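You operate a simulated robot arm through the tools that you are given. There is no shell and no other tool.

Carry out the task below with a simulated robot arm. There is one attempt and no reset: what you move stays moved.

## Task
Switch the cover machine on, scan the tray's three slides, print the list.
Fine: scan no other; one press of Print; the scanner goes back.

The check looks at the end state, three seconds after you hand in, the way a careful person would. Anything else that was tipped, shoved, dropped, spilled or broken makes it a failure. Lids that push on must go on centred and level and be pressed home; caps that screw on are set level and turned clockwise until they are tight.

## Robot
A 7-joint arm with a fingered hand, fixed in place. Base frame: the origin is at the foot of the arm, x ahead of it, y to its left, z up; the work surface is at about z = 0.94. Units: m, degrees, N and s.
Its first joint turns from -115.0 to 115.0 degrees. Payload 5 kg.
The TCP is the grasp point between the finger pads, 0.032 m short of the fingertips. In the tool frame z runs along the fingers and y along their closing line. Largest opening 0.16 m; the body of the gripper starts 0.089 m behind the TCP. The gripper is a hand of 4 fingers: y runs from the thumb to the fingers, the wrist lies at [0, 0, -0.267] in the tool frame, and closing takes about 1.5 s.
Orientation is that of the tool frame in the base frame, as a unit quaternion [w, x, y, z]. With the fingers straight down and closing along the base's y, the tool's x points along the base's -x, its y along +y and its z along -z.

## Interface
- The arm moves only by the tool drive_tool. Its argument "steps" is a list of rows, each an object of numbers (a shift or turn left out is 0, a gripper value left out holds the last): "tx", "ty", "tz": the shift along the tool's x, y, z in units of 150 mm (1.0 is 150 mm); "wx", "wy", "wz": the turn, a rotation vector about the tool's x, y, z in units of 180 degrees (1.0 is 180 degrees); "fingers": the closure, from 0 (fully open) to 1 (shut). In form: [{"tx": .., "ty": .., "tz": .., "wx": .., "wy": .., "wz": .., "fingers": ..}, ...]. A call has 1 to 20 rows; each row is the pose to reach, as a shift and turn from the pose commanded when the call began, along the tool's axes at that moment. A call with a number of a shift or a turn outside -1 to 1 is refused whole. Rows are played at 5 a second. More than 0.05 m and 8.6 degrees between two rows, or a gripper value outside its range, and nothing of the call is played. Where a pose cannot be reached the arm comes as near as it can. A force on the tool above 40 N (or 10 N above the force at the start of the call, whichever is more), or a blocked arm, ends the call early, and 0.2 s more pass. The fingers move at their own pace (about 0.045 m/s each) and stop on an object; they squeeze with about 31 N. The grip force told is the motor's: it shows also when the fingers shut on nothing. Time passes only in rows, and 0.2 s behind the last, so rows that repeat a pose let the fingers close. It gives the time, the measured TCP pose, the force on the tool (base axes), the opening and the grip force at its end, in the units of the frame above (readings bear some noise), with the torque about the TCP (base axes, N m) and any sound that the robot's microphone picked up.
- Cameras (640 x 400 px; columns grow to the right, rows downward): "scene" is fixed at [0.0502, 0.4983, 1.5572]; the picture's right is [-0.56, -0.83, 0.00], its down [-0.50, 0.34, -0.80] and it looks along [0.66, -0.45, -0.61] (base axes); focal length 322 px, centre (320, 200). "wrist" rides on the gripper at [0.08, -0.004, -0.114] in the tool frame; the picture's right is [0.05, 1.00, 0.00], its down [-0.82, 0.04, -0.58] and it looks along [-0.58, 0.03, 0.82] (tool axes); focal length 265 px, centre (320, 200). There is no depth. A picture from a camera that has moved, and an enlarged one, comes with that camera's place and axes in the base frame and with its lens.
- snapshot(camera): a new picture of that camera. The clock stands still meanwhile.
- lift_body(by): slides the trunk up (or, below 0, down) by that many m; the arm rides with it, the base frame stays. It gives what a move gives, with no picture.
- grasp_type(shape): the hand has 4 fingers and takes this shape, open, in about a second: jaw (thumb against the fingers, like two jaws); tri (thumb and two fingers); tip (a fingertip pinch); poke (one finger out to press); point (the index stretched); flat (the hand flat); cup (the hand cupped); fist (a fist). The gripper value then closes the fingers along that shape, each until it touches; the sizes above hold for jaw. It gives what a move gives, with no picture.
- close_up(camera, box): a new picture of the part [left, top, right, bottom] of that camera's present view, enlarged. The clock stands still meanwhile.
- sign_off(): hands the job in; it is judged then, once.

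Nothing tells you positions but the pictures and the camera data. Unless the task says otherwise, let go and move clear before handing in.

The tools are called after "Emit:" as name(argument=value, ...) on one line, values as JSON. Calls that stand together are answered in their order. drive_tool: Moves the arm, as the interface text tells. Its arguments: {"type":"object","properties":{"steps":{"type":"array"}},"required":["steps"]} The other tools are called the same way: lift_body (by) slides the trunk up or down; grasp_type (shape) gives the hand a shape; snapshot (camera) takes a picture; close_up (camera, box) takes an enlarged picture of a part of a camera's view; sign_off () hands the job in.

At the start:

```text
t: 0.0
eef_pos: [0.5776, 0.2711, 1.3231]
orientation: [0.0, 0.0, 1.0, 0.0]
ft_force: [-0.6, 0.5, 0.0]
ft_torque: [0.01, -0.01, -0.03]
width: 0.1597
finger_force: 0.0
shape: jaw
trunk travel left (down, up): [-0.65, 0.34]
```

scene: 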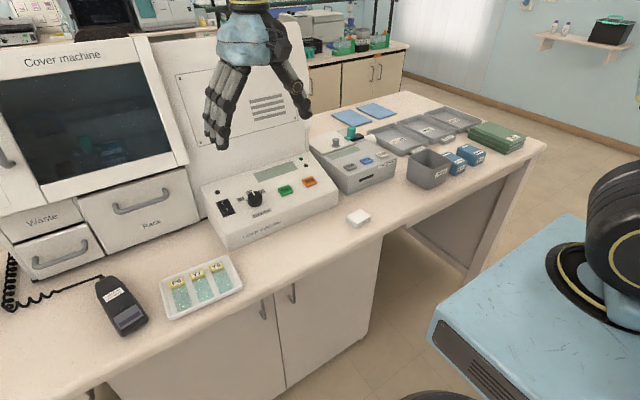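
wrist: 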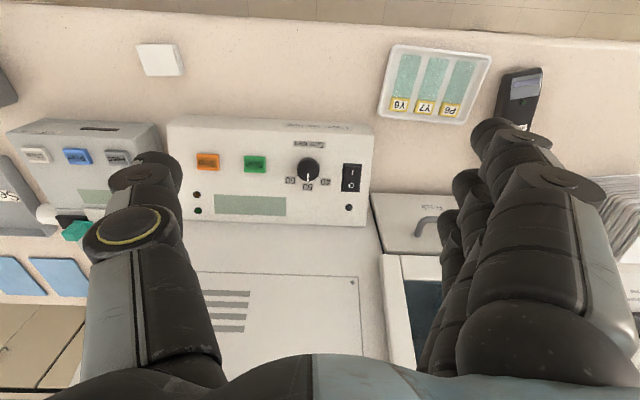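

I see a cover machine with a control box (rocker switch, knob, green and orange buttons), a smaller device with three buttons beside it, a tray with three slides, and a hand scanner on a coiled cord. I'll look closer at each before moving.

Emit:
close_up(camera="scene", box=[195, 140, 355, 240])

Emit:
close_up(camera="scene", box=[300, 100, 460, 200])

Emit:
close_up(camera="scene", box=[80, 240, 260, 350])

Emit:
close_up(camera="wrist", box=[170, 110, 380, 240])

Emit:
close_up(camera="wrist", box=[0, 100, 200, 225])

Emit:
close_up(camera="wrist", box=[370, 30, 570, 155])

Emit:
close_up(camera="scene", box=[0, 180, 180, 350])

```text
4.00 times, centred on (275, 190) of scene
camera zoom: at [0.0502, 0.4983, 1.5572], right [-0.56, -0.83, 0.0], down [-0.5, 0.34, -0.8], along [0.66, -0.45, -0.61], focal length 1289 px, centre (500, 240)
```

zoom: 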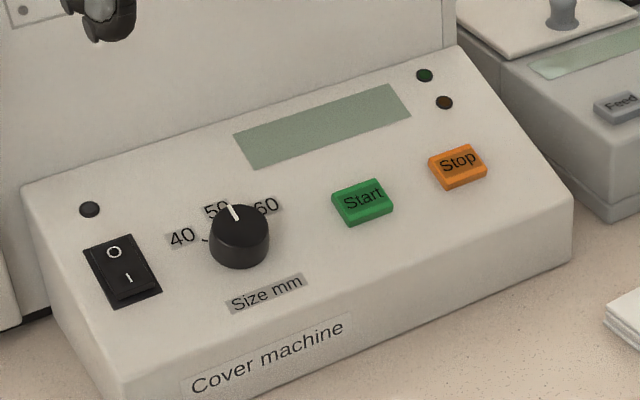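

```text
4.00 times, centred on (380, 150) of scene
camera zoom: at [0.0502, 0.4983, 1.5572], right [-0.56, -0.83, 0.0], down [-0.5, 0.34, -0.8], along [0.66, -0.45, -0.61], focal length 1289 px, centre (80, 400)
```

zoom: 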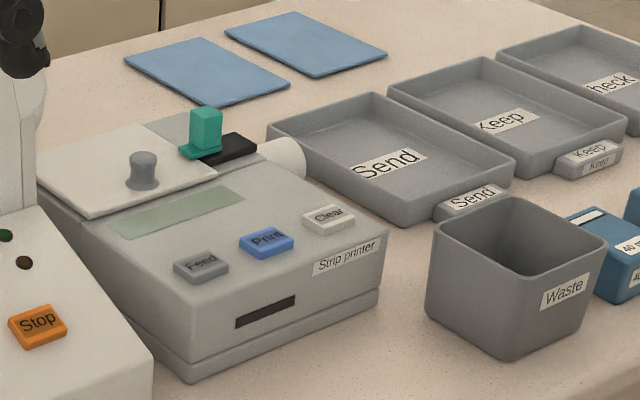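

```text
3.56 times, centred on (170, 295) of scene
camera zoom: at [0.0502, 0.4983, 1.5572], right [-0.56, -0.83, 0.0], down [-0.5, 0.34, -0.8], along [0.66, -0.45, -0.61], focal length 1146 px, centre (853, -138)
```

zoom: 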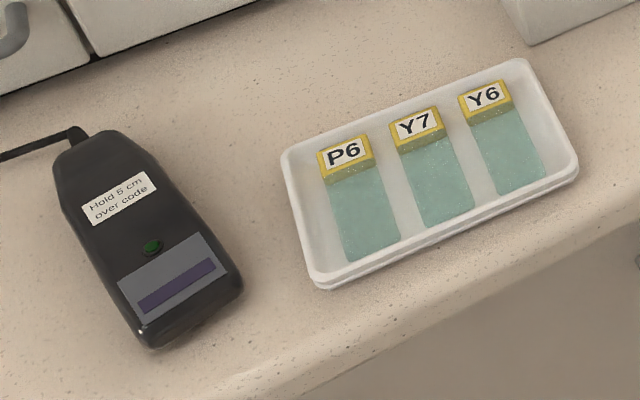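

```text
3.05 times, centred on (275, 175) of wrist
camera zoom: at [0.4982, 0.2663, 1.4374], right [-0.05, 1.0, 0.0], down [0.82, 0.04, 0.58], along [0.58, 0.03, -0.82], focal length 809 px, centre (457, 276)
```

zoom: 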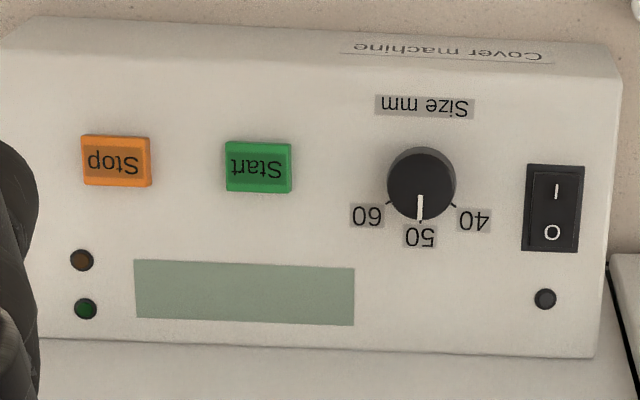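

```text
3.20 times, centred on (100, 162) of wrist
camera zoom: at [0.4982, 0.2663, 1.4374], right [-0.05, 1.0, 0.0], down [0.82, 0.04, 0.58], along [0.58, 0.03, -0.82], focal length 849 px, centre (1024, 320)
```

zoom: 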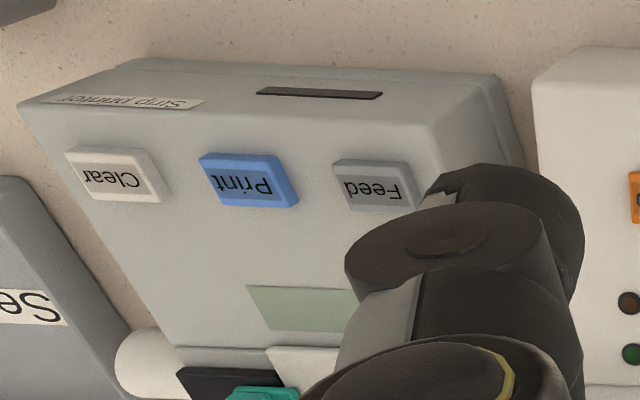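

```text
3.20 times, centred on (470, 92) of wrist
camera zoom: at [0.4982, 0.2663, 1.4374], right [-0.05, 1.0, 0.0], down [0.82, 0.04, 0.58], along [0.58, 0.03, -0.82], focal length 849 px, centre (-160, 544)
```

zoom: 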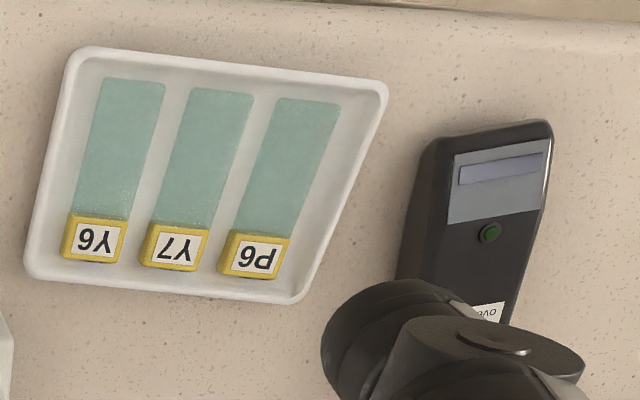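

```text
2.35 times, centred on (90, 265) of scene
camera zoom: at [0.0502, 0.4983, 1.5572], right [-0.56, -0.83, 0.0], down [-0.5, 0.34, -0.8], along [0.66, -0.45, -0.61], focal length 758 px, centre (861, 47)
```

zoom: 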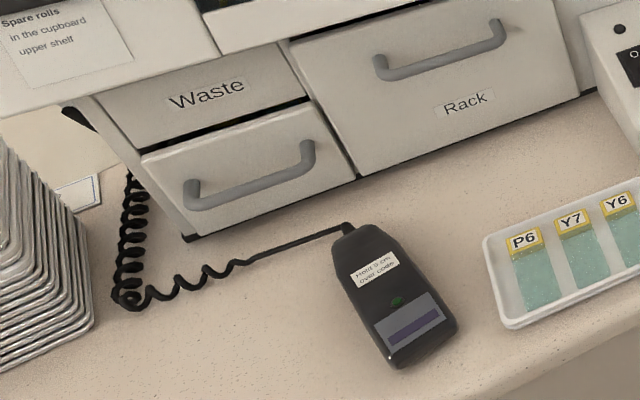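

I see the rocker switch off to the left of the control panel at about (0.73, 0.33, 1.04), the scanner around (0.62, 0.615) with its wide end towards me, and the tray around (0.59, 0.46). First I'll take the poke shape and see where the pressing finger ends up.

Emit:
grasp_type(shape="poke")

Emit:
snapshot(camera="wrist")

Emit:
snapshot(camera="scene")

```text
t: 0.9
eef_pos: [0.5789, 0.2711, 1.3235]
orientation: [0.0, 0.0, 1.0, 0.0]
ft_force: [-0.4, 0.4, -0.2]
ft_torque: [-0.01, 0.0, -0.02]
width: 0.0
finger_force: 0.2
shape: poke
trunk travel left (down, up): [-0.65, 0.34]
```

```text
taken
camera wrist: at [0.4982, 0.2664, 1.4375], right [-0.05, 1.0, 0.0], down [0.82, 0.04, 0.58], along [0.58, 0.03, -0.82], focal length 265 px, centre (320, 200)
```

wrist: 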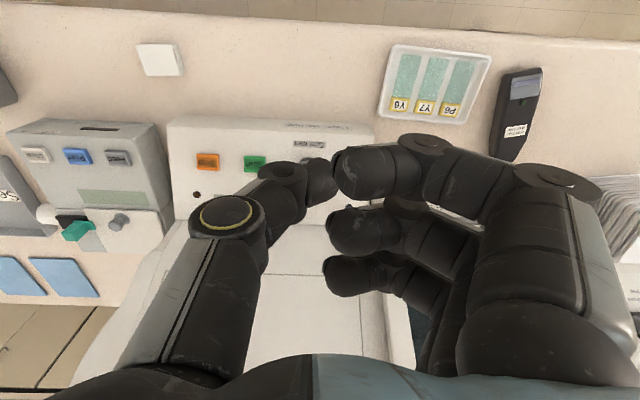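

```text
taken
```

scene: 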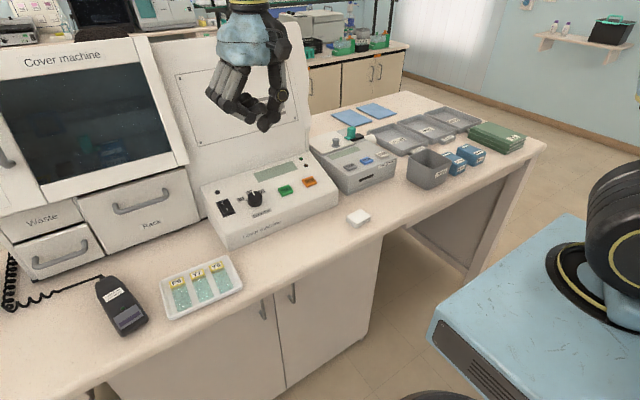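

The poke shape seems to have the thumb and index near each other with the fingers curled. I'll look closer, then compare with the point shape.

Emit:
close_up(camera="scene", box=[190, 0, 320, 140])

Emit:
grasp_type(shape="point")

Emit:
snapshot(camera="wrist")

Emit:
close_up(camera="scene", box=[190, 0, 320, 160])

```text
2.86 times, centred on (255, 70) of scene
camera zoom: at [0.0502, 0.4983, 1.5572], right [-0.56, -0.83, 0.0], down [-0.5, 0.34, -0.8], along [0.66, -0.45, -0.61], focal length 920 px, centre (506, 571)
```

zoom: 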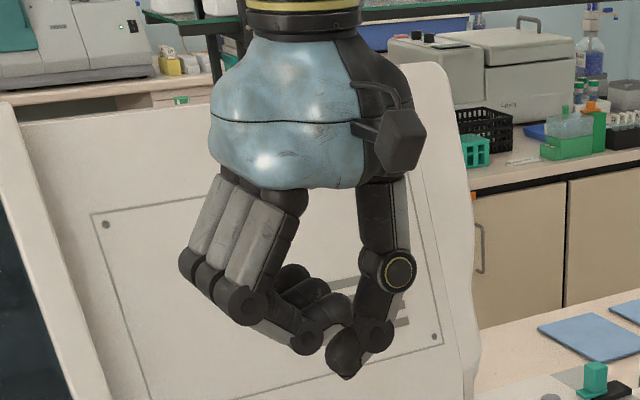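

```text
t: 1.8
eef_pos: [0.5777, 0.2707, 1.3241]
orientation: [0.0, -0.001, 1.0, 0.001]
ft_force: [-0.8, 0.7, -0.1]
ft_torque: [0.02, 0.01, 0.04]
width: 0.1525
finger_force: 0.1
shape: point
trunk travel left (down, up): [-0.65, 0.34]
```

```text
taken
camera wrist: at [0.4982, 0.2663, 1.4375], right [-0.05, 1.0, 0.0], down [0.82, 0.04, 0.58], along [0.58, 0.03, -0.82], focal length 265 px, centre (320, 200)
```

wrist: 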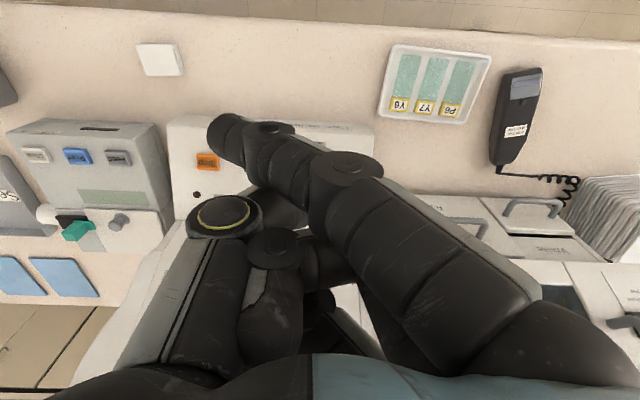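

```text
2.50 times, centred on (255, 80) of scene
camera zoom: at [0.0502, 0.4983, 1.5572], right [-0.56, -0.83, 0.0], down [-0.5, 0.34, -0.8], along [0.66, -0.45, -0.61], focal length 805 px, centre (482, 500)
```

zoom: 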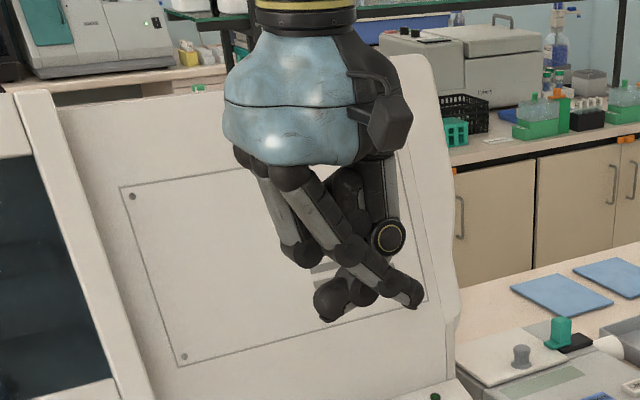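

The poke shape puts the pinched tip almost on the tool axis about 3 cm past the TCP, so I'll use it. I'll go back to poke and approach over the rocker's "I" end, tilting about 22° to match the panel slope.

Emit:
grasp_type(shape="poke")

Emit:
drive_tool(steps=[{"tx": -0.12, "ty": 0.07, "tz": 0.12, "wy": -0.02}, {"tx": -0.24, "ty": 0.14, "tz": 0.24, "wy": -0.04}, {"tx": -0.36, "ty": 0.21, "tz": 0.36, "wy": -0.06}, {"tx": -0.48, "ty": 0.28, "tz": 0.48, "wy": -0.08}, {"tx": -0.6, "ty": 0.35, "tz": 0.6, "wy": -0.1}, {"tx": -0.727, "ty": 0.413, "tz": 0.733, "wy": -0.122}, {"tx": -0.727, "ty": 0.413, "tz": 0.733, "wy": -0.122}])

Emit:
snapshot(camera="wrist")

Emit:
snapshot(camera="scene")

```text
t: 2.7
eef_pos: [0.5795, 0.2718, 1.3234]
orientation: [0.0, 0.001, 1.0, 0.0]
ft_force: [0.1, 0.4, 0.2]
ft_torque: [-0.02, 0.0, -0.03]
width: 0.0
finger_force: 0.1
shape: poke
trunk travel left (down, up): [-0.65, 0.34]
```

```text
t: 4.3
eef_pos: [0.6875, 0.3316, 1.2151]
orientation: [0.191, 0.0, 0.982, 0.0]
ft_force: [0.6, 0.3, 0.5]
ft_torque: [0.0, 0.01, 0.02]
width: 0.0001
finger_force: 0.0
shape: poke
trunk travel left (down, up): [-0.65, 0.34]
```

```text
taken
camera wrist: at [0.5709, 0.3271, 1.2898], right [-0.05, 1.0, -0.02], down [0.54, 0.04, 0.84], along [0.84, 0.03, -0.54], focal length 265 px, centre (320, 200)
```

wrist: 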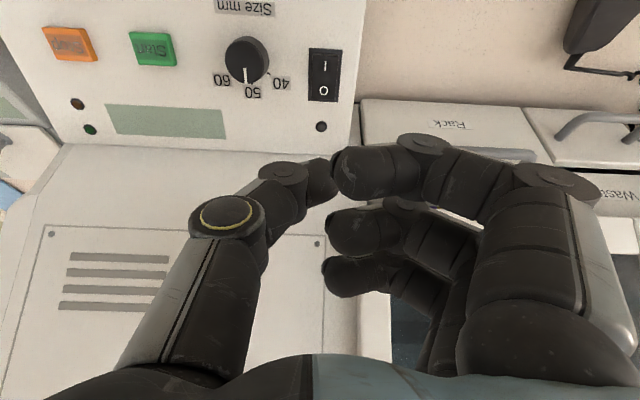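

```text
taken
```

scene: 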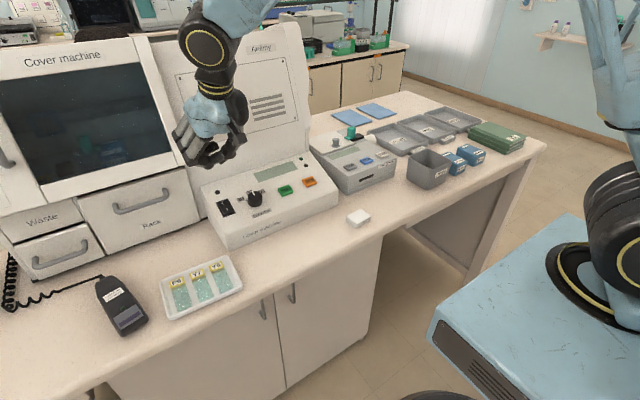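

The tilt worked and the rocker estimate agrees (I mark ≈ (0.720, 0.333, 1.034)). I'll zoom in on the rocker and fingertip before lowering.

Emit:
close_up(camera="wrist", box=[240, 20, 400, 120])

Emit:
close_up(camera="scene", box=[150, 80, 310, 230])

Emit:
close_up(camera="wrist", box=[240, 120, 440, 245])

```text
4.00 times, centred on (320, 70) of wrist
camera zoom: at [0.5709, 0.3271, 1.2898], right [-0.05, 1.0, -0.02], down [0.54, 0.04, 0.84], along [0.84, 0.03, -0.54], focal length 1062 px, centre (320, 720)
```

zoom: 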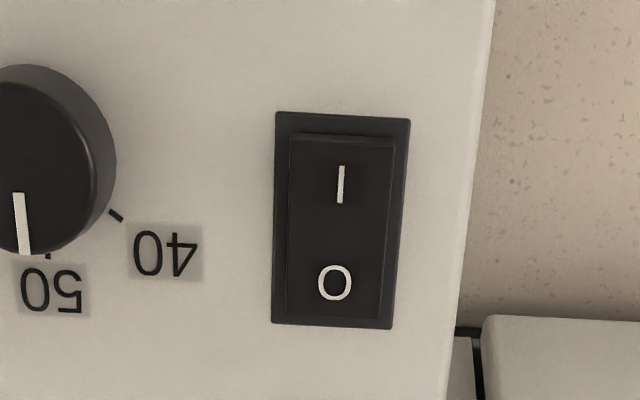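

```text
2.67 times, centred on (230, 155) of scene
camera zoom: at [0.0502, 0.4983, 1.5572], right [-0.56, -0.83, 0.0], down [-0.5, 0.34, -0.8], along [0.66, -0.45, -0.61], focal length 859 px, centre (560, 320)
```

zoom: 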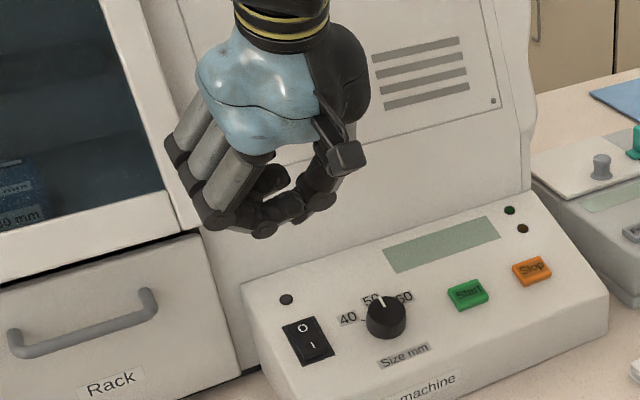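

```text
3.20 times, centred on (340, 182) of wrist
camera zoom: at [0.5709, 0.3271, 1.2898], right [-0.05, 1.0, -0.02], down [0.54, 0.04, 0.84], along [0.84, 0.03, -0.54], focal length 849 px, centre (256, 256)
```

zoom: 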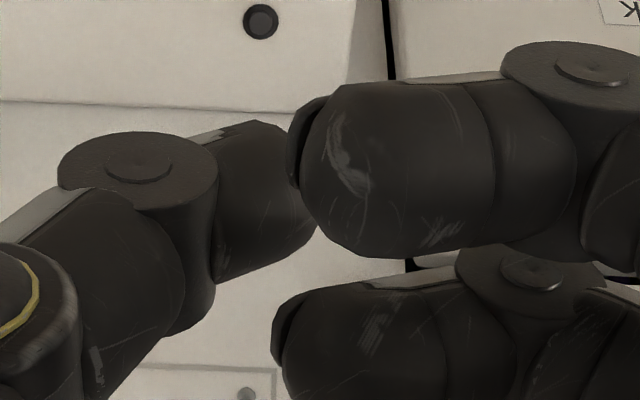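

The curled hand makes it unclear which digit is the lowest, so I'll back off and tilt the hand toward the scene camera to see its profile before pressing anything.

Emit:
drive_tool(steps=[{"tz": -0.2, "tx": 0.1, "wy": 0.036}, {"tz": -0.4, "tx": 0.2, "wy": 0.072}, {"tz": -0.6, "tx": 0.3, "wy": 0.108}, {"tz": -0.8, "tx": 0.4, "wy": 0.144}, {"tz": -0.8, "tx": 0.5, "wy": 0.18}, {"tz": -0.8, "tx": 0.6, "wy": 0.216}, {"tz": -0.8, "tx": 0.6, "wy": 0.252}, {"tz": -0.8, "tx": 0.6, "wy": 0.288}, {"tz": -0.8, "tx": 0.6, "wy": 0.288}])

Emit:
snapshot(camera="scene")

Emit:
close_up(camera="scene", box=[170, 20, 330, 140])

```text
t: 6.3
eef_pos: [0.5583, 0.333, 1.2918]
orientation: [-0.256, 0.0, 0.967, 0.0]
ft_force: [1.1, 0.1, 0.5]
ft_torque: [0.01, -0.01, 0.04]
width: 0.0001
finger_force: 0.1
shape: poke
trunk travel left (down, up): [-0.65, 0.34]
```

```text
taken
```

scene: 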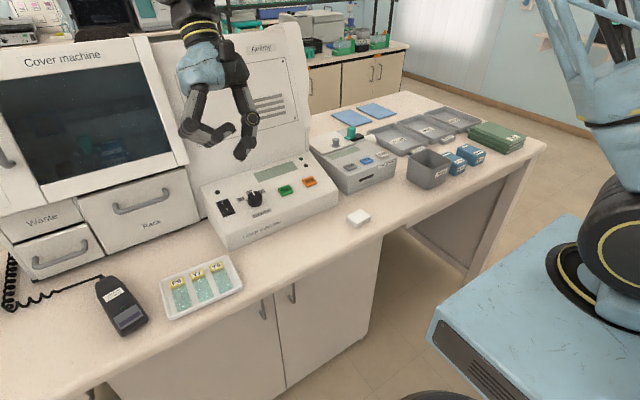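

```text
3.33 times, centred on (250, 80) of scene
camera zoom: at [0.0502, 0.4983, 1.5572], right [-0.56, -0.83, 0.0], down [-0.5, 0.34, -0.8], along [0.66, -0.45, -0.61], focal length 1074 px, centre (553, 600)
```

zoom: 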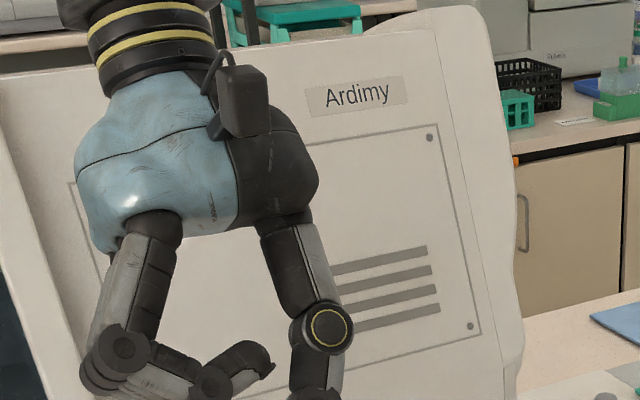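

Emit:
close_up(camera="scene", box=[150, 40, 310, 175])

Emit:
snapshot(camera="wrist")

```text
2.96 times, centred on (230, 108) of scene
camera zoom: at [0.0502, 0.4983, 1.5572], right [-0.56, -0.83, 0.0], down [-0.5, 0.34, -0.8], along [0.66, -0.45, -0.61], focal length 955 px, centre (587, 474)
```

zoom: 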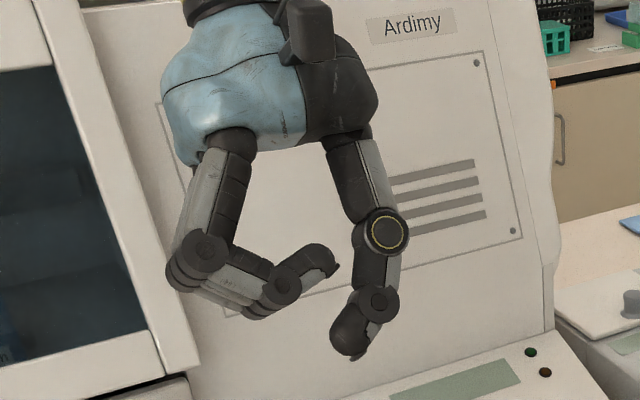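

```text
taken
camera wrist: at [0.5464, 0.3286, 1.4311], right [-0.04, 1.0, 0.03], down [0.99, 0.04, 0.09], along [0.09, 0.03, -1.0], focal length 265 px, centre (320, 200)
```

wrist: 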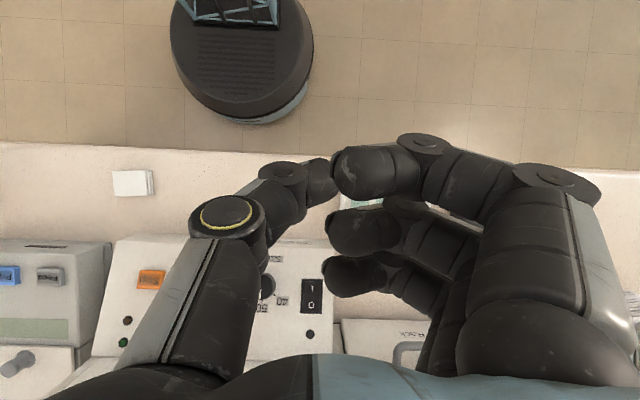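

Now it is clear: the fingers hook back up and the thumb tip is the poker, about 3.25 cm past the TCP on the tool axis, with 3 cm of clearance below everything else. I'll return over the rocker's "I" end with the panel tilt and hover 4 cm above it.

Emit:
drive_tool(steps=[{"tx": -0.087, "tz": 0.042, "wy": -0.036}, {"tx": -0.174, "tz": 0.084, "wy": -0.072}, {"tx": -0.26, "tz": 0.125, "wy": -0.108}, {"tx": -0.347, "tz": 0.167, "wy": -0.144}, {"tx": -0.433, "tz": 0.208, "wy": -0.18}, {"tx": -0.52, "tz": 0.25, "wy": -0.216}, {"tx": -0.607, "tz": 0.292, "wy": -0.252}, {"tx": -0.693, "tz": 0.333, "wy": -0.288}, {"tx": -0.693, "tz": 0.333, "wy": -0.288}])

Emit:
drive_tool(steps=[{"tx": -0.03, "tz": 0.15}, {"tx": -0.06, "tz": 0.3}, {"tx": -0.09, "tz": 0.45}, {"tx": -0.12, "tz": 0.6}, {"tx": -0.153, "tz": 0.759}, {"tx": -0.153, "tz": 0.759}])

Emit:
snapshot(camera="wrist")

Emit:
close_up(camera="scene", box=[150, 100, 310, 250])

```text
t: 8.3
eef_pos: [0.6234, 0.3304, 1.1943]
orientation: [0.191, 0.0, 0.982, 0.0]
ft_force: [0.3, 0.1, -0.5]
ft_torque: [0.0, 0.01, 0.0]
width: 0.0
finger_force: 0.0
shape: poke
trunk travel left (down, up): [-0.65, 0.34]
```

```text
t: 9.7
eef_pos: [0.6878, 0.3323, 1.0986]
orientation: [0.191, 0.0, 0.982, 0.0]
ft_force: [-0.4, -0.2, -0.4]
ft_torque: [0.02, 0.02, 0.01]
width: 0.0
finger_force: 0.0
shape: poke
trunk travel left (down, up): [-0.65, 0.34]
```

```text
taken
camera wrist: at [0.5708, 0.3278, 1.1743], right [-0.05, 1.0, -0.02], down [0.54, 0.04, 0.84], along [0.84, 0.03, -0.54], focal length 265 px, centre (320, 200)
```

wrist: 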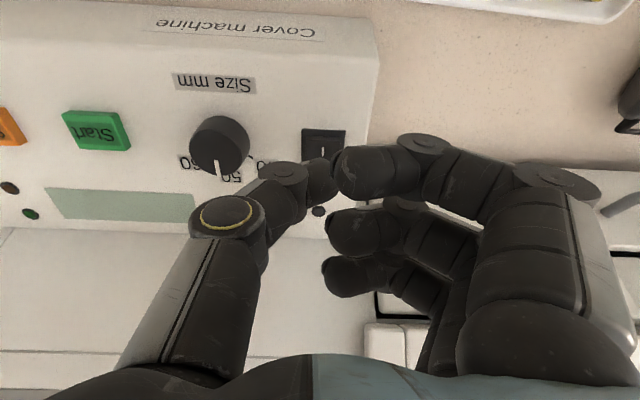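

```text
2.67 times, centred on (230, 175) of scene
camera zoom: at [0.0502, 0.4983, 1.5572], right [-0.56, -0.83, 0.0], down [-0.5, 0.34, -0.8], along [0.66, -0.45, -0.61], focal length 859 px, centre (560, 267)
```

zoom: 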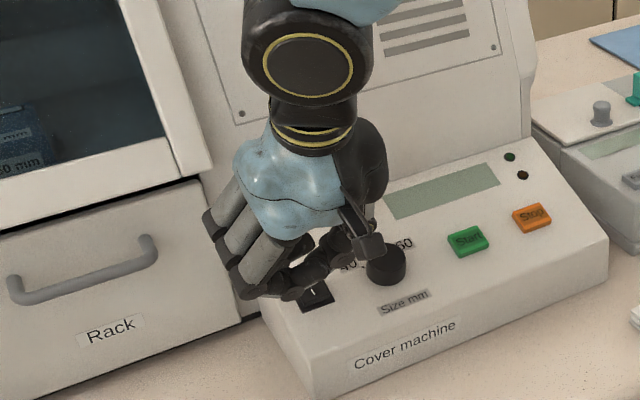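

The thumb tip is lined up over the "I" half. I'll descend to near contact and then press in small steps, watching force and sound.

Emit:
drive_tool(steps=[{"tz": 0.05}, {"tz": 0.1}, {"tz": 0.15}, {"tz": 0.2}, {"tz": 0.22}])

Emit:
close_up(camera="wrist", box=[240, 100, 400, 200])

Emit:
close_up(camera="scene", box=[190, 150, 290, 230])

```text
t: 10.9
eef_pos: [0.7003, 0.3326, 1.068]
orientation: [0.191, 0.0, 0.982, 0.0]
ft_force: [0.1, 1.1, -0.9]
ft_torque: [0.01, 0.0, 0.04]
width: 0.0
finger_force: 0.1
shape: poke
trunk travel left (down, up): [-0.65, 0.34]
```

```text
4.00 times, centred on (320, 150) of wrist
camera zoom: at [0.5839, 0.3279, 1.1448], right [-0.05, 1.0, -0.02], down [0.54, 0.04, 0.84], along [0.84, 0.03, -0.54], focal length 1062 px, centre (320, 400)
```

zoom: 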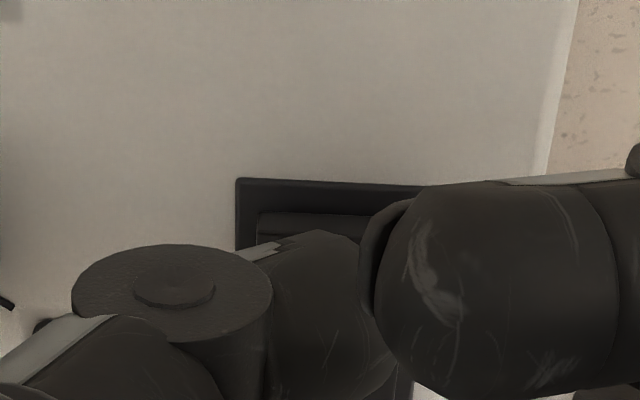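

```text
5.00 times, centred on (240, 190) of scene
camera zoom: at [0.0502, 0.4983, 1.5572], right [-0.56, -0.83, 0.0], down [-0.5, 0.34, -0.8], along [0.66, -0.45, -0.61], focal length 1611 px, centre (720, 250)
```

zoom: 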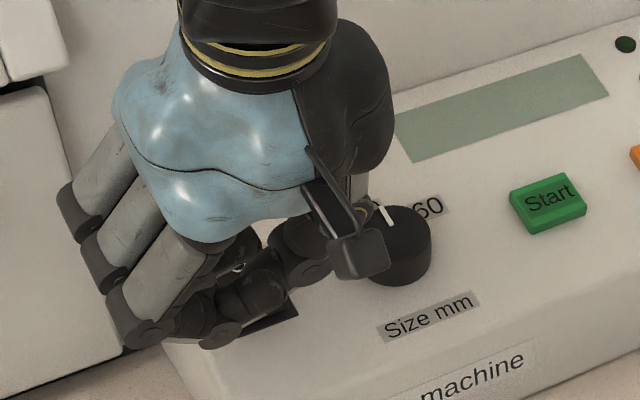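

The tip is a few millimetres above the I end of the rocker. Pressing in 2 mm steps now.

Emit:
drive_tool(steps=[{"tz": 0.013}, {"tz": 0.027}, {"tz": 0.04}, {"tz": 0.053}])

```text
t: 11.9
eef_pos: [0.7032, 0.3321, 1.0603]
orientation: [0.191, -0.001, 0.982, 0.0]
ft_force: [-1.0, -0.3, -0.1]
ft_torque: [0.0, 0.0, 0.01]
width: 0.0
finger_force: 0.1
shape: poke
trunk travel left (down, up): [-0.65, 0.34]
```

Emit:
drive_tool(steps=[{"tz": 0.013}, {"tz": 0.027}, {"tz": 0.04}, {"tz": 0.053}])

Emit:
close_up(camera="scene", box=[190, 150, 290, 230])

```text
t: 12.9
eef_pos: [0.7042, 0.332, 1.0562]
orientation: [0.193, 0.001, 0.981, 0.002]
ft_force: [-13.7, -9.5, 29.0]
ft_torque: [-0.08, -0.23, -0.11]
width: 0.0
finger_force: 0.0
shape: poke
trunk travel left (down, up): [-0.65, 0.34]
```

```text
5.00 times, centred on (240, 190) of scene
camera zoom: at [0.0502, 0.4983, 1.5572], right [-0.56, -0.83, 0.0], down [-0.5, 0.34, -0.8], along [0.66, -0.45, -0.61], focal length 1611 px, centre (720, 250)
```

zoom: 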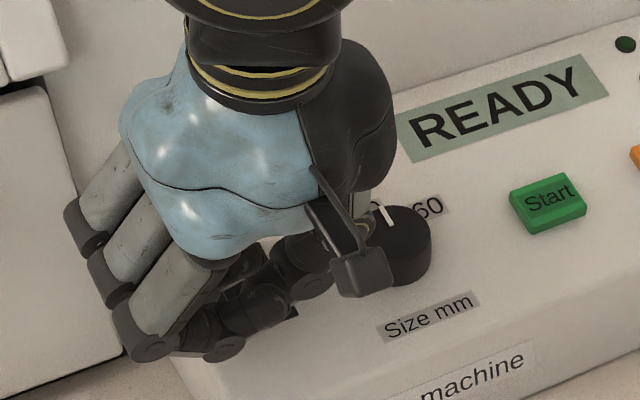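

The display says READY, so the machine is on. I'll back straight off and check the switch.

Emit:
drive_tool(steps=[{"tz": -0.1}, {"tz": -0.25}, {"tz": -0.4}, {"tz": -0.55}, {"tz": -0.7}, {"tz": -0.85}, {"tz": -0.95}])

Emit:
snapshot(camera="scene")

Emit:
close_up(camera="scene", box=[195, 140, 395, 240])

Emit:
snapshot(camera="wrist")

```text
t: 14.5
eef_pos: [0.6534, 0.3314, 1.1876]
orientation: [0.191, 0.0, 0.982, 0.0]
ft_force: [-0.3, 0.3, 0.8]
ft_torque: [0.02, 0.0, -0.01]
width: 0.0002
finger_force: 0.0
shape: poke
trunk travel left (down, up): [-0.65, 0.34]
```

```text
taken
```

scene: 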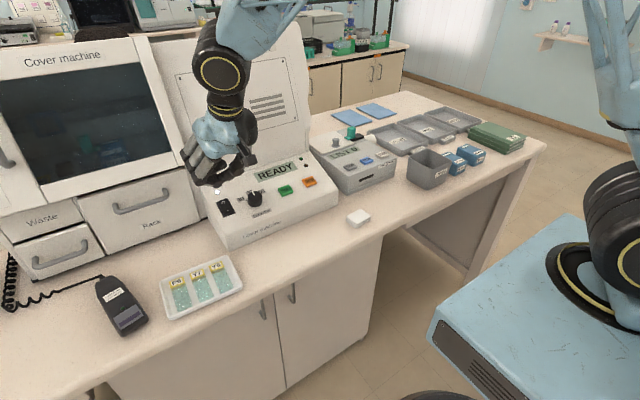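

```text
3.20 times, centred on (295, 190) of scene
camera zoom: at [0.0502, 0.4983, 1.5572], right [-0.56, -0.83, 0.0], down [-0.5, 0.34, -0.8], along [0.66, -0.45, -0.61], focal length 1031 px, centre (400, 232)
```

zoom: 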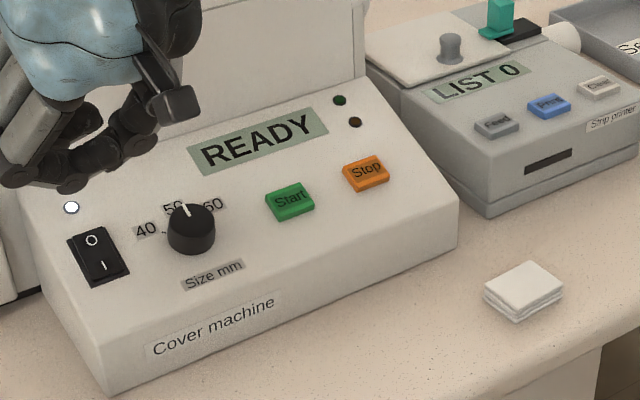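

```text
taken
camera wrist: at [0.5362, 0.3274, 1.2633], right [-0.05, 1.0, -0.02], down [0.54, 0.04, 0.84], along [0.84, 0.03, -0.54], focal length 265 px, centre (320, 200)
```

wrist: 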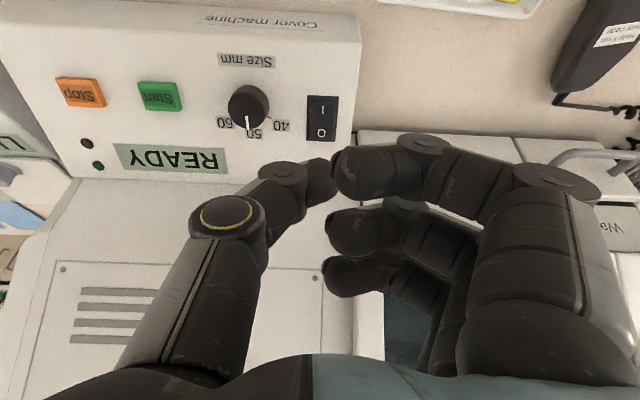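

The power lamp is lit, READY shows and the strip printer shows LIST 0. Next I'll carry the hand over toward the scanner, upright again, and look at it from above.

Emit:
drive_tool(steps=[{"tx": 0.078, "ty": 0.155, "tz": -0.104, "wy": 0.02}, {"tx": 0.156, "ty": 0.31, "tz": -0.207, "wy": 0.04}, {"tx": 0.234, "ty": 0.466, "tz": -0.31, "wy": 0.06}, {"tx": 0.312, "ty": 0.622, "tz": -0.414, "wy": 0.08}, {"tx": 0.39, "ty": 0.777, "tz": -0.517, "wy": 0.1}, {"tx": 0.468, "ty": 0.933, "tz": -0.621, "wy": 0.122}, {"tx": 0.468, "ty": 0.933, "tz": -0.621, "wy": 0.122}])

Emit:
drive_tool(steps=[{"tx": 0.12, "ty": 0.17}, {"tx": 0.25, "ty": 0.34}, {"tx": 0.37, "ty": 0.51}, {"tx": 0.5, "ty": 0.69}, {"tx": 0.62, "ty": 0.867}, {"tx": 0.62, "ty": 0.867}])

Emit:
grasp_type(shape="jaw")

Emit:
snapshot(camera="wrist")

Emit:
snapshot(camera="scene")

```text
t: 16.1
eef_pos: [0.5513, 0.4713, 1.2458]
orientation: [0.0, 0.001, 1.0, 0.0]
ft_force: [-0.2, -0.9, -0.1]
ft_torque: [0.04, 0.03, 0.0]
width: 0.0
finger_force: 0.0
shape: poke
trunk travel left (down, up): [-0.65, 0.34]
```

```text
t: 17.5
eef_pos: [0.4601, 0.6011, 1.2472]
orientation: [0.0, 0.001, 1.0, 0.0]
ft_force: [0.2, 0.2, 0.3]
ft_torque: [0.0, 0.02, -0.01]
width: 0.0
finger_force: 0.0
shape: poke
trunk travel left (down, up): [-0.65, 0.34]
```

```text
t: 18.4
eef_pos: [0.4594, 0.6023, 1.2475]
orientation: [0.0, 0.0, 1.0, 0.001]
ft_force: [-0.5, 0.1, -0.6]
ft_torque: [-0.04, -0.03, 0.02]
width: 0.16
finger_force: 0.1
shape: jaw
trunk travel left (down, up): [-0.65, 0.34]
```

```text
taken
camera wrist: at [0.3793, 0.5979, 1.3614], right [-0.05, 1.0, 0.0], down [0.82, 0.04, 0.58], along [0.58, 0.03, -0.82], focal length 265 px, centre (320, 200)
```

wrist: 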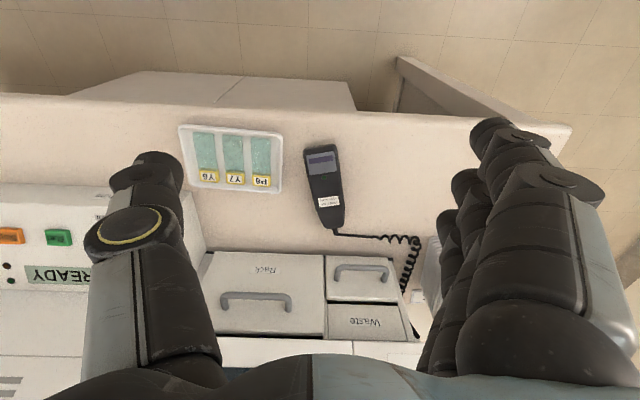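

```text
taken
```

scene: 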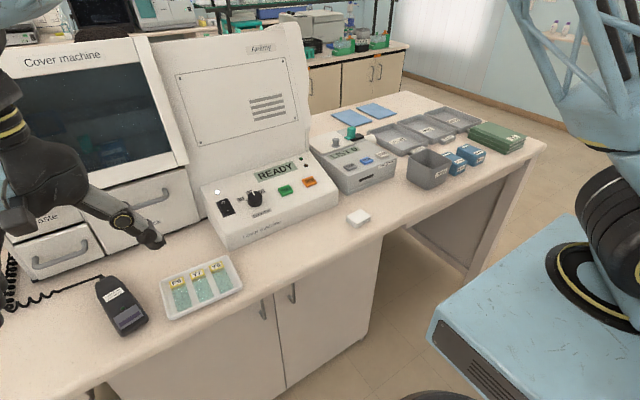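

Emit:
close_up(camera="wrist", box=[280, 130, 440, 250])

Emit:
close_up(camera="wrist", box=[170, 115, 300, 200])

Emit:
close_up(camera="scene", box=[80, 260, 180, 350])

Emit:
close_up(camera="scene", box=[155, 245, 255, 325])

```text
3.33 times, centred on (360, 190) of wrist
camera zoom: at [0.3793, 0.5979, 1.3614], right [-0.05, 1.0, 0.0], down [0.82, 0.04, 0.58], along [0.58, 0.03, -0.82], focal length 885 px, centre (187, 233)
```

zoom: 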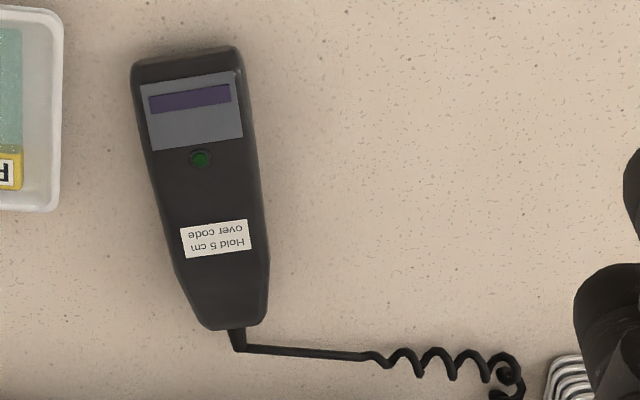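

```text
4.71 times, centred on (235, 158) of wrist
camera zoom: at [0.3793, 0.5979, 1.3614], right [-0.05, 1.0, 0.0], down [0.82, 0.04, 0.58], along [0.58, 0.03, -0.82], focal length 1249 px, centre (720, 400)
```

zoom: 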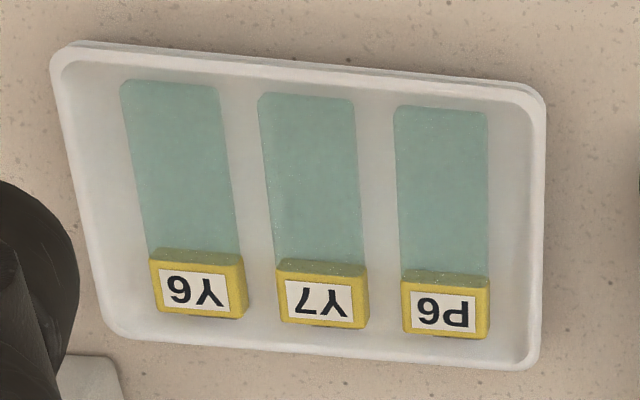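

```text
4.44 times, centred on (130, 305) of scene
camera zoom: at [0.0502, 0.4983, 1.5572], right [-0.56, -0.83, 0.0], down [-0.5, 0.34, -0.8], along [0.66, -0.45, -0.61], focal length 1432 px, centre (1164, -267)
```

zoom: 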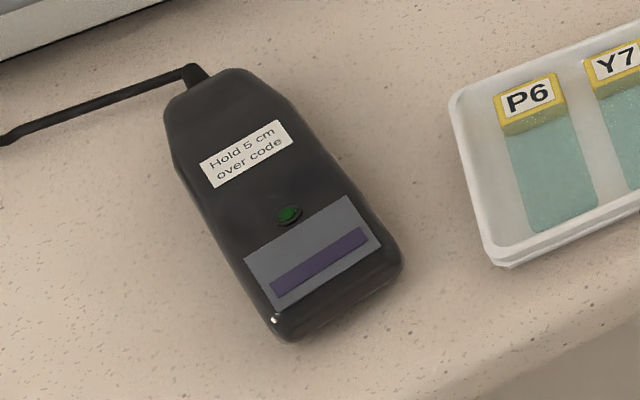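

```text
5.00 times, centred on (205, 285) of scene
camera zoom: at [0.0502, 0.4983, 1.5572], right [-0.56, -0.83, 0.0], down [-0.5, 0.34, -0.8], along [0.66, -0.45, -0.61], focal length 1611 px, centre (895, -225)
```

zoom: 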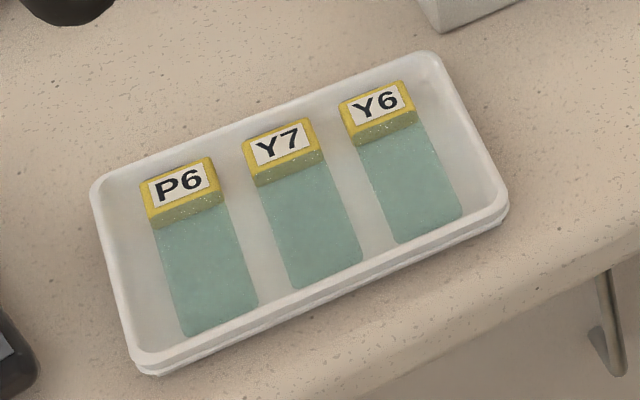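

The scanner lies face up with its axis turned about 12°, front (window panel) near (0.56, 0.606), cord end near (0.725, 0.643), top at z≈0.963. Slide labels sit at about P6 (0.630, 0.505), Y7 (0.627, 0.458), Y6 (0.626, 0.412). I'll move above the scanner's middle with the jaw partly closed so the thumb clears the tray.

Emit:
drive_tool(steps=[{"tx": -0.18, "ty": 0.02, "tz": 0.12, "wz": -0.013, "fingers": 0.4}, {"tx": -0.36, "ty": 0.04, "tz": 0.24, "wz": -0.026, "fingers": 0.4}, {"tx": -0.54, "ty": 0.06, "tz": 0.36, "wz": -0.04, "fingers": 0.4}, {"tx": -0.72, "ty": 0.08, "tz": 0.48, "wz": -0.053, "fingers": 0.4}, {"tx": -0.93, "ty": 0.1, "tz": 0.6, "wz": -0.067, "fingers": 0.4}, {"tx": -0.93, "ty": 0.1, "tz": 0.6, "wz": -0.067, "fingers": 0.4}, {"tx": -0.93, "ty": 0.1, "tz": 0.6, "wz": -0.067, "fingers": 0.4}])

Emit:
snapshot(camera="wrist")

```text
t: 20.0
eef_pos: [0.5973, 0.6185, 1.1562]
orientation: [0.001, -0.104, 0.995, -0.001]
ft_force: [-0.1, 0.3, -0.5]
ft_torque: [0.0, -0.02, 0.0]
width: 0.0966
finger_force: 0.0
shape: jaw
trunk travel left (down, up): [-0.65, 0.34]
```

```text
taken
camera wrist: at [0.5214, 0.5961, 1.2703], right [-0.26, 0.97, 0.0], down [0.79, 0.21, 0.58], along [0.56, 0.15, -0.82], focal length 265 px, centre (320, 200)
```

wrist: 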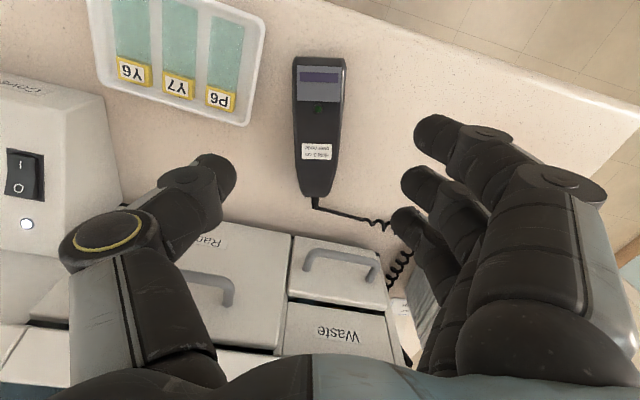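

Emit:
close_up(camera="wrist", box=[240, 40, 400, 220])

Emit:
close_up(camera="scene", box=[0, 150, 240, 350])

```text
2.22 times, centred on (320, 130) of wrist
camera zoom: at [0.5214, 0.5961, 1.2703], right [-0.26, 0.97, 0.0], down [0.79, 0.21, 0.58], along [0.56, 0.15, -0.82], focal length 590 px, centre (320, 356)
```

zoom: 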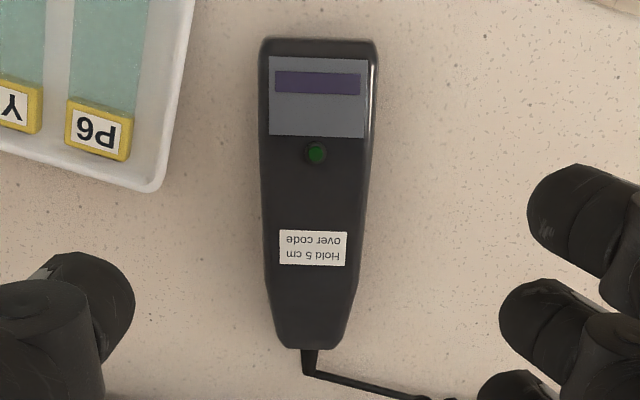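

```text
2.00 times, centred on (120, 250) of scene
camera zoom: at [0.0502, 0.4983, 1.5572], right [-0.56, -0.83, 0.0], down [-0.5, 0.34, -0.8], along [0.66, -0.45, -0.61], focal length 644 px, centre (720, 100)
```

zoom: 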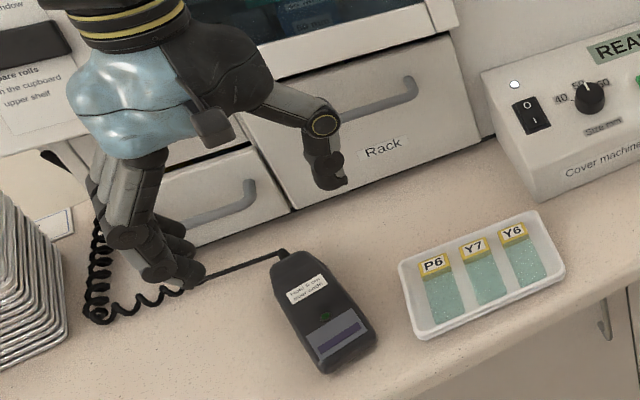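

The scanner is aligned with the jaws (within 2°) and centred under the tool's y. I'll move 42 mm forward to its middle and lower 10 cm, then check again.

Emit:
drive_tool(steps=[{"tx": -0.14, "tz": 0.1, "wz": -0.005}, {"tx": -0.28, "tz": 0.25, "wz": -0.01}, {"tx": -0.28, "tz": 0.4, "wz": -0.01}, {"tx": -0.28, "tz": 0.55, "wz": -0.01}, {"tx": -0.28, "tz": 0.667, "wz": -0.01}, {"tx": -0.28, "tz": 0.667, "wz": -0.01}])

Emit:
snapshot(camera="wrist")

Emit:
close_up(camera="scene", box=[40, 200, 240, 350])

```text
t: 21.4
eef_pos: [0.6423, 0.6277, 1.0555]
orientation: [-0.001, -0.12, 0.993, 0.0]
ft_force: [0.6, 0.1, 0.4]
ft_torque: [-0.02, 0.02, -0.03]
width: 0.0964
finger_force: 0.0
shape: jaw
trunk travel left (down, up): [-0.65, 0.34]
```

```text
taken
camera wrist: at [0.565, 0.6036, 1.1689], right [-0.29, 0.96, 0.0], down [0.78, 0.24, 0.58], along [0.55, 0.17, -0.82], focal length 265 px, centre (320, 200)
```

wrist: 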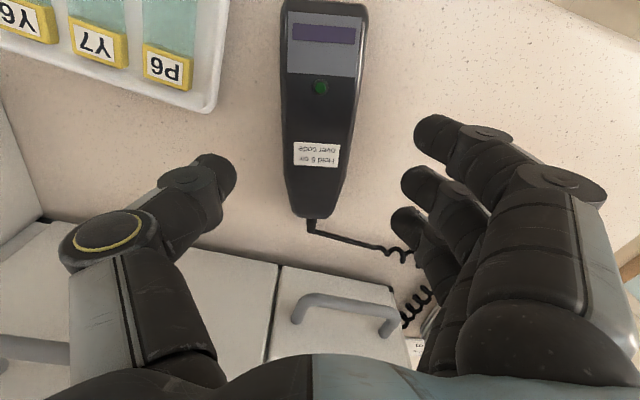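

```text
2.67 times, centred on (140, 275) of scene
camera zoom: at [0.0502, 0.4983, 1.5572], right [-0.56, -0.83, 0.0], down [-0.5, 0.34, -0.8], along [0.66, -0.45, -0.61], focal length 859 px, centre (800, 0)
```

zoom: 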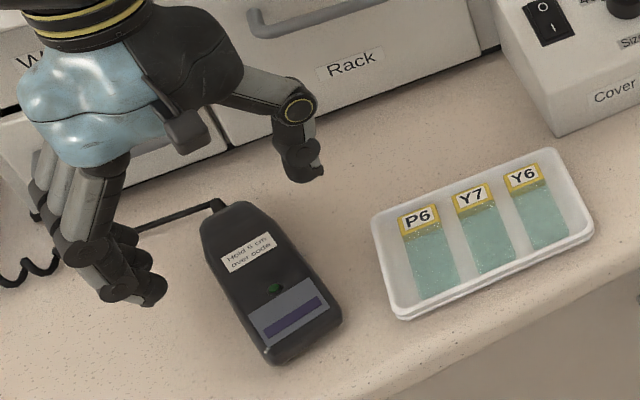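

The jaw straddles the scanner's centre with the axis aligned. Lowering now, slowly at the end.

Emit:
drive_tool(steps=[{"tz": 0.12}, {"tz": 0.24}, {"tz": 0.34}, {"tz": 0.42}, {"tz": 0.48}, {"tz": 0.48}])

Emit:
snapshot(camera="wrist")

Emit:
close_up(camera="scene", box=[40, 230, 200, 350])

```text
t: 22.8
eef_pos: [0.6407, 0.6254, 0.9837]
orientation: [0.0, -0.12, 0.993, 0.0]
ft_force: [0.1, 0.2, 0.8]
ft_torque: [0.01, 0.0, -0.02]
width: 0.0966
finger_force: 0.1
shape: jaw
trunk travel left (down, up): [-0.65, 0.34]
```

```text
taken
camera wrist: at [0.5639, 0.6032, 1.0986], right [-0.29, 0.96, 0.0], down [0.78, 0.24, 0.58], along [0.55, 0.17, -0.82], focal length 265 px, centre (320, 200)
```

wrist: 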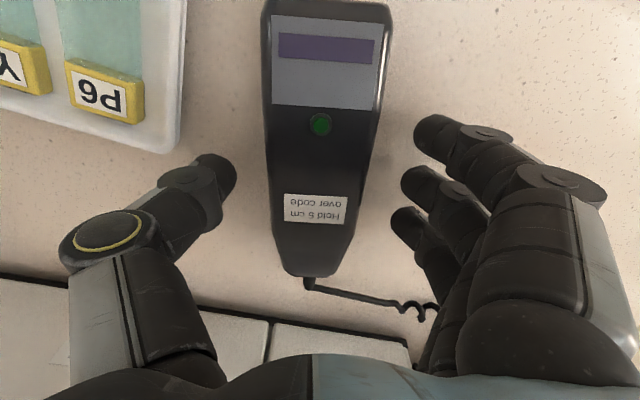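

```text
3.33 times, centred on (120, 290) of scene
camera zoom: at [0.0502, 0.4983, 1.5572], right [-0.56, -0.83, 0.0], down [-0.5, 0.34, -0.8], along [0.66, -0.45, -0.61], focal length 1074 px, centre (987, -100)
```

zoom: 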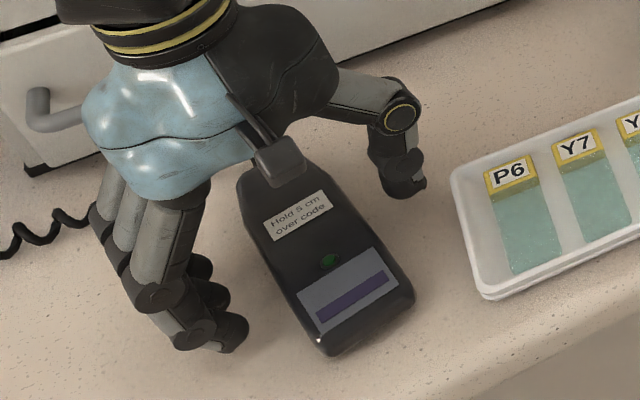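

Emit:
drive_tool(steps=[{"tz": 0.015}, {"tz": 0.03}, {"tz": 0.042}, {"tz": 0.042}])

```text
t: 23.8
eef_pos: [0.6404, 0.6253, 0.9781]
orientation: [0.0, -0.12, 0.993, 0.0]
ft_force: [0.5, -0.2, 0.8]
ft_torque: [0.02, 0.0, 0.01]
width: 0.0964
finger_force: 0.0
shape: jaw
trunk travel left (down, up): [-0.65, 0.34]
```

Closing the fingers on the scanner gradually.

Emit:
drive_tool(steps=[{"fingers": 0.5}, {"fingers": 0.55}, {"fingers": 0.6}, {"fingers": 0.65}, {"fingers": 0.7}, {"fingers": 0.8}, {"fingers": 0.9}, {"fingers": 1.0}, {"fingers": 1.0}, {"fingers": 1.0}])

Emit:
snapshot(camera="wrist")

Emit:
close_up(camera="scene", box=[40, 230, 200, 350])

```text
t: 26.0
eef_pos: [0.6412, 0.6252, 0.9768]
orientation: [0.0, -0.12, 0.993, 0.0]
ft_force: [-0.7, -0.4, -0.5]
ft_torque: [0.02, 0.0, 0.0]
width: 0.0502
finger_force: 30.5
shape: jaw
trunk travel left (down, up): [-0.65, 0.34]
```

```text
taken
camera wrist: at [0.5643, 0.6026, 1.0917], right [-0.29, 0.96, 0.0], down [0.78, 0.24, 0.58], along [0.55, 0.17, -0.82], focal length 265 px, centre (320, 200)
```

wrist: 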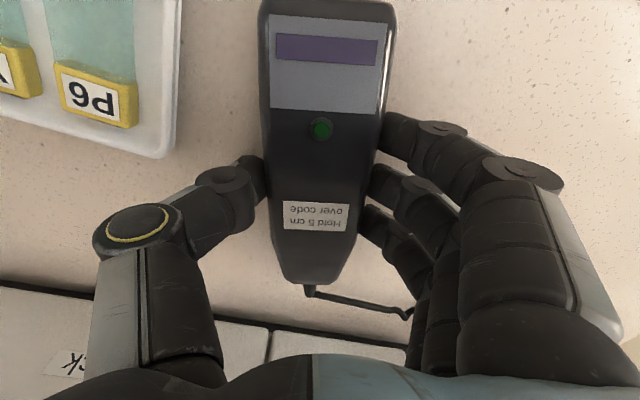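

```text
3.33 times, centred on (120, 290) of scene
camera zoom: at [0.0502, 0.4983, 1.5572], right [-0.56, -0.83, 0.0], down [-0.5, 0.34, -0.8], along [0.66, -0.45, -0.61], focal length 1074 px, centre (987, -100)
```

zoom: 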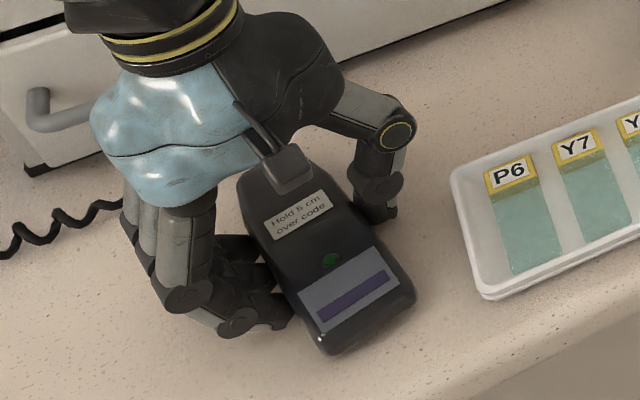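

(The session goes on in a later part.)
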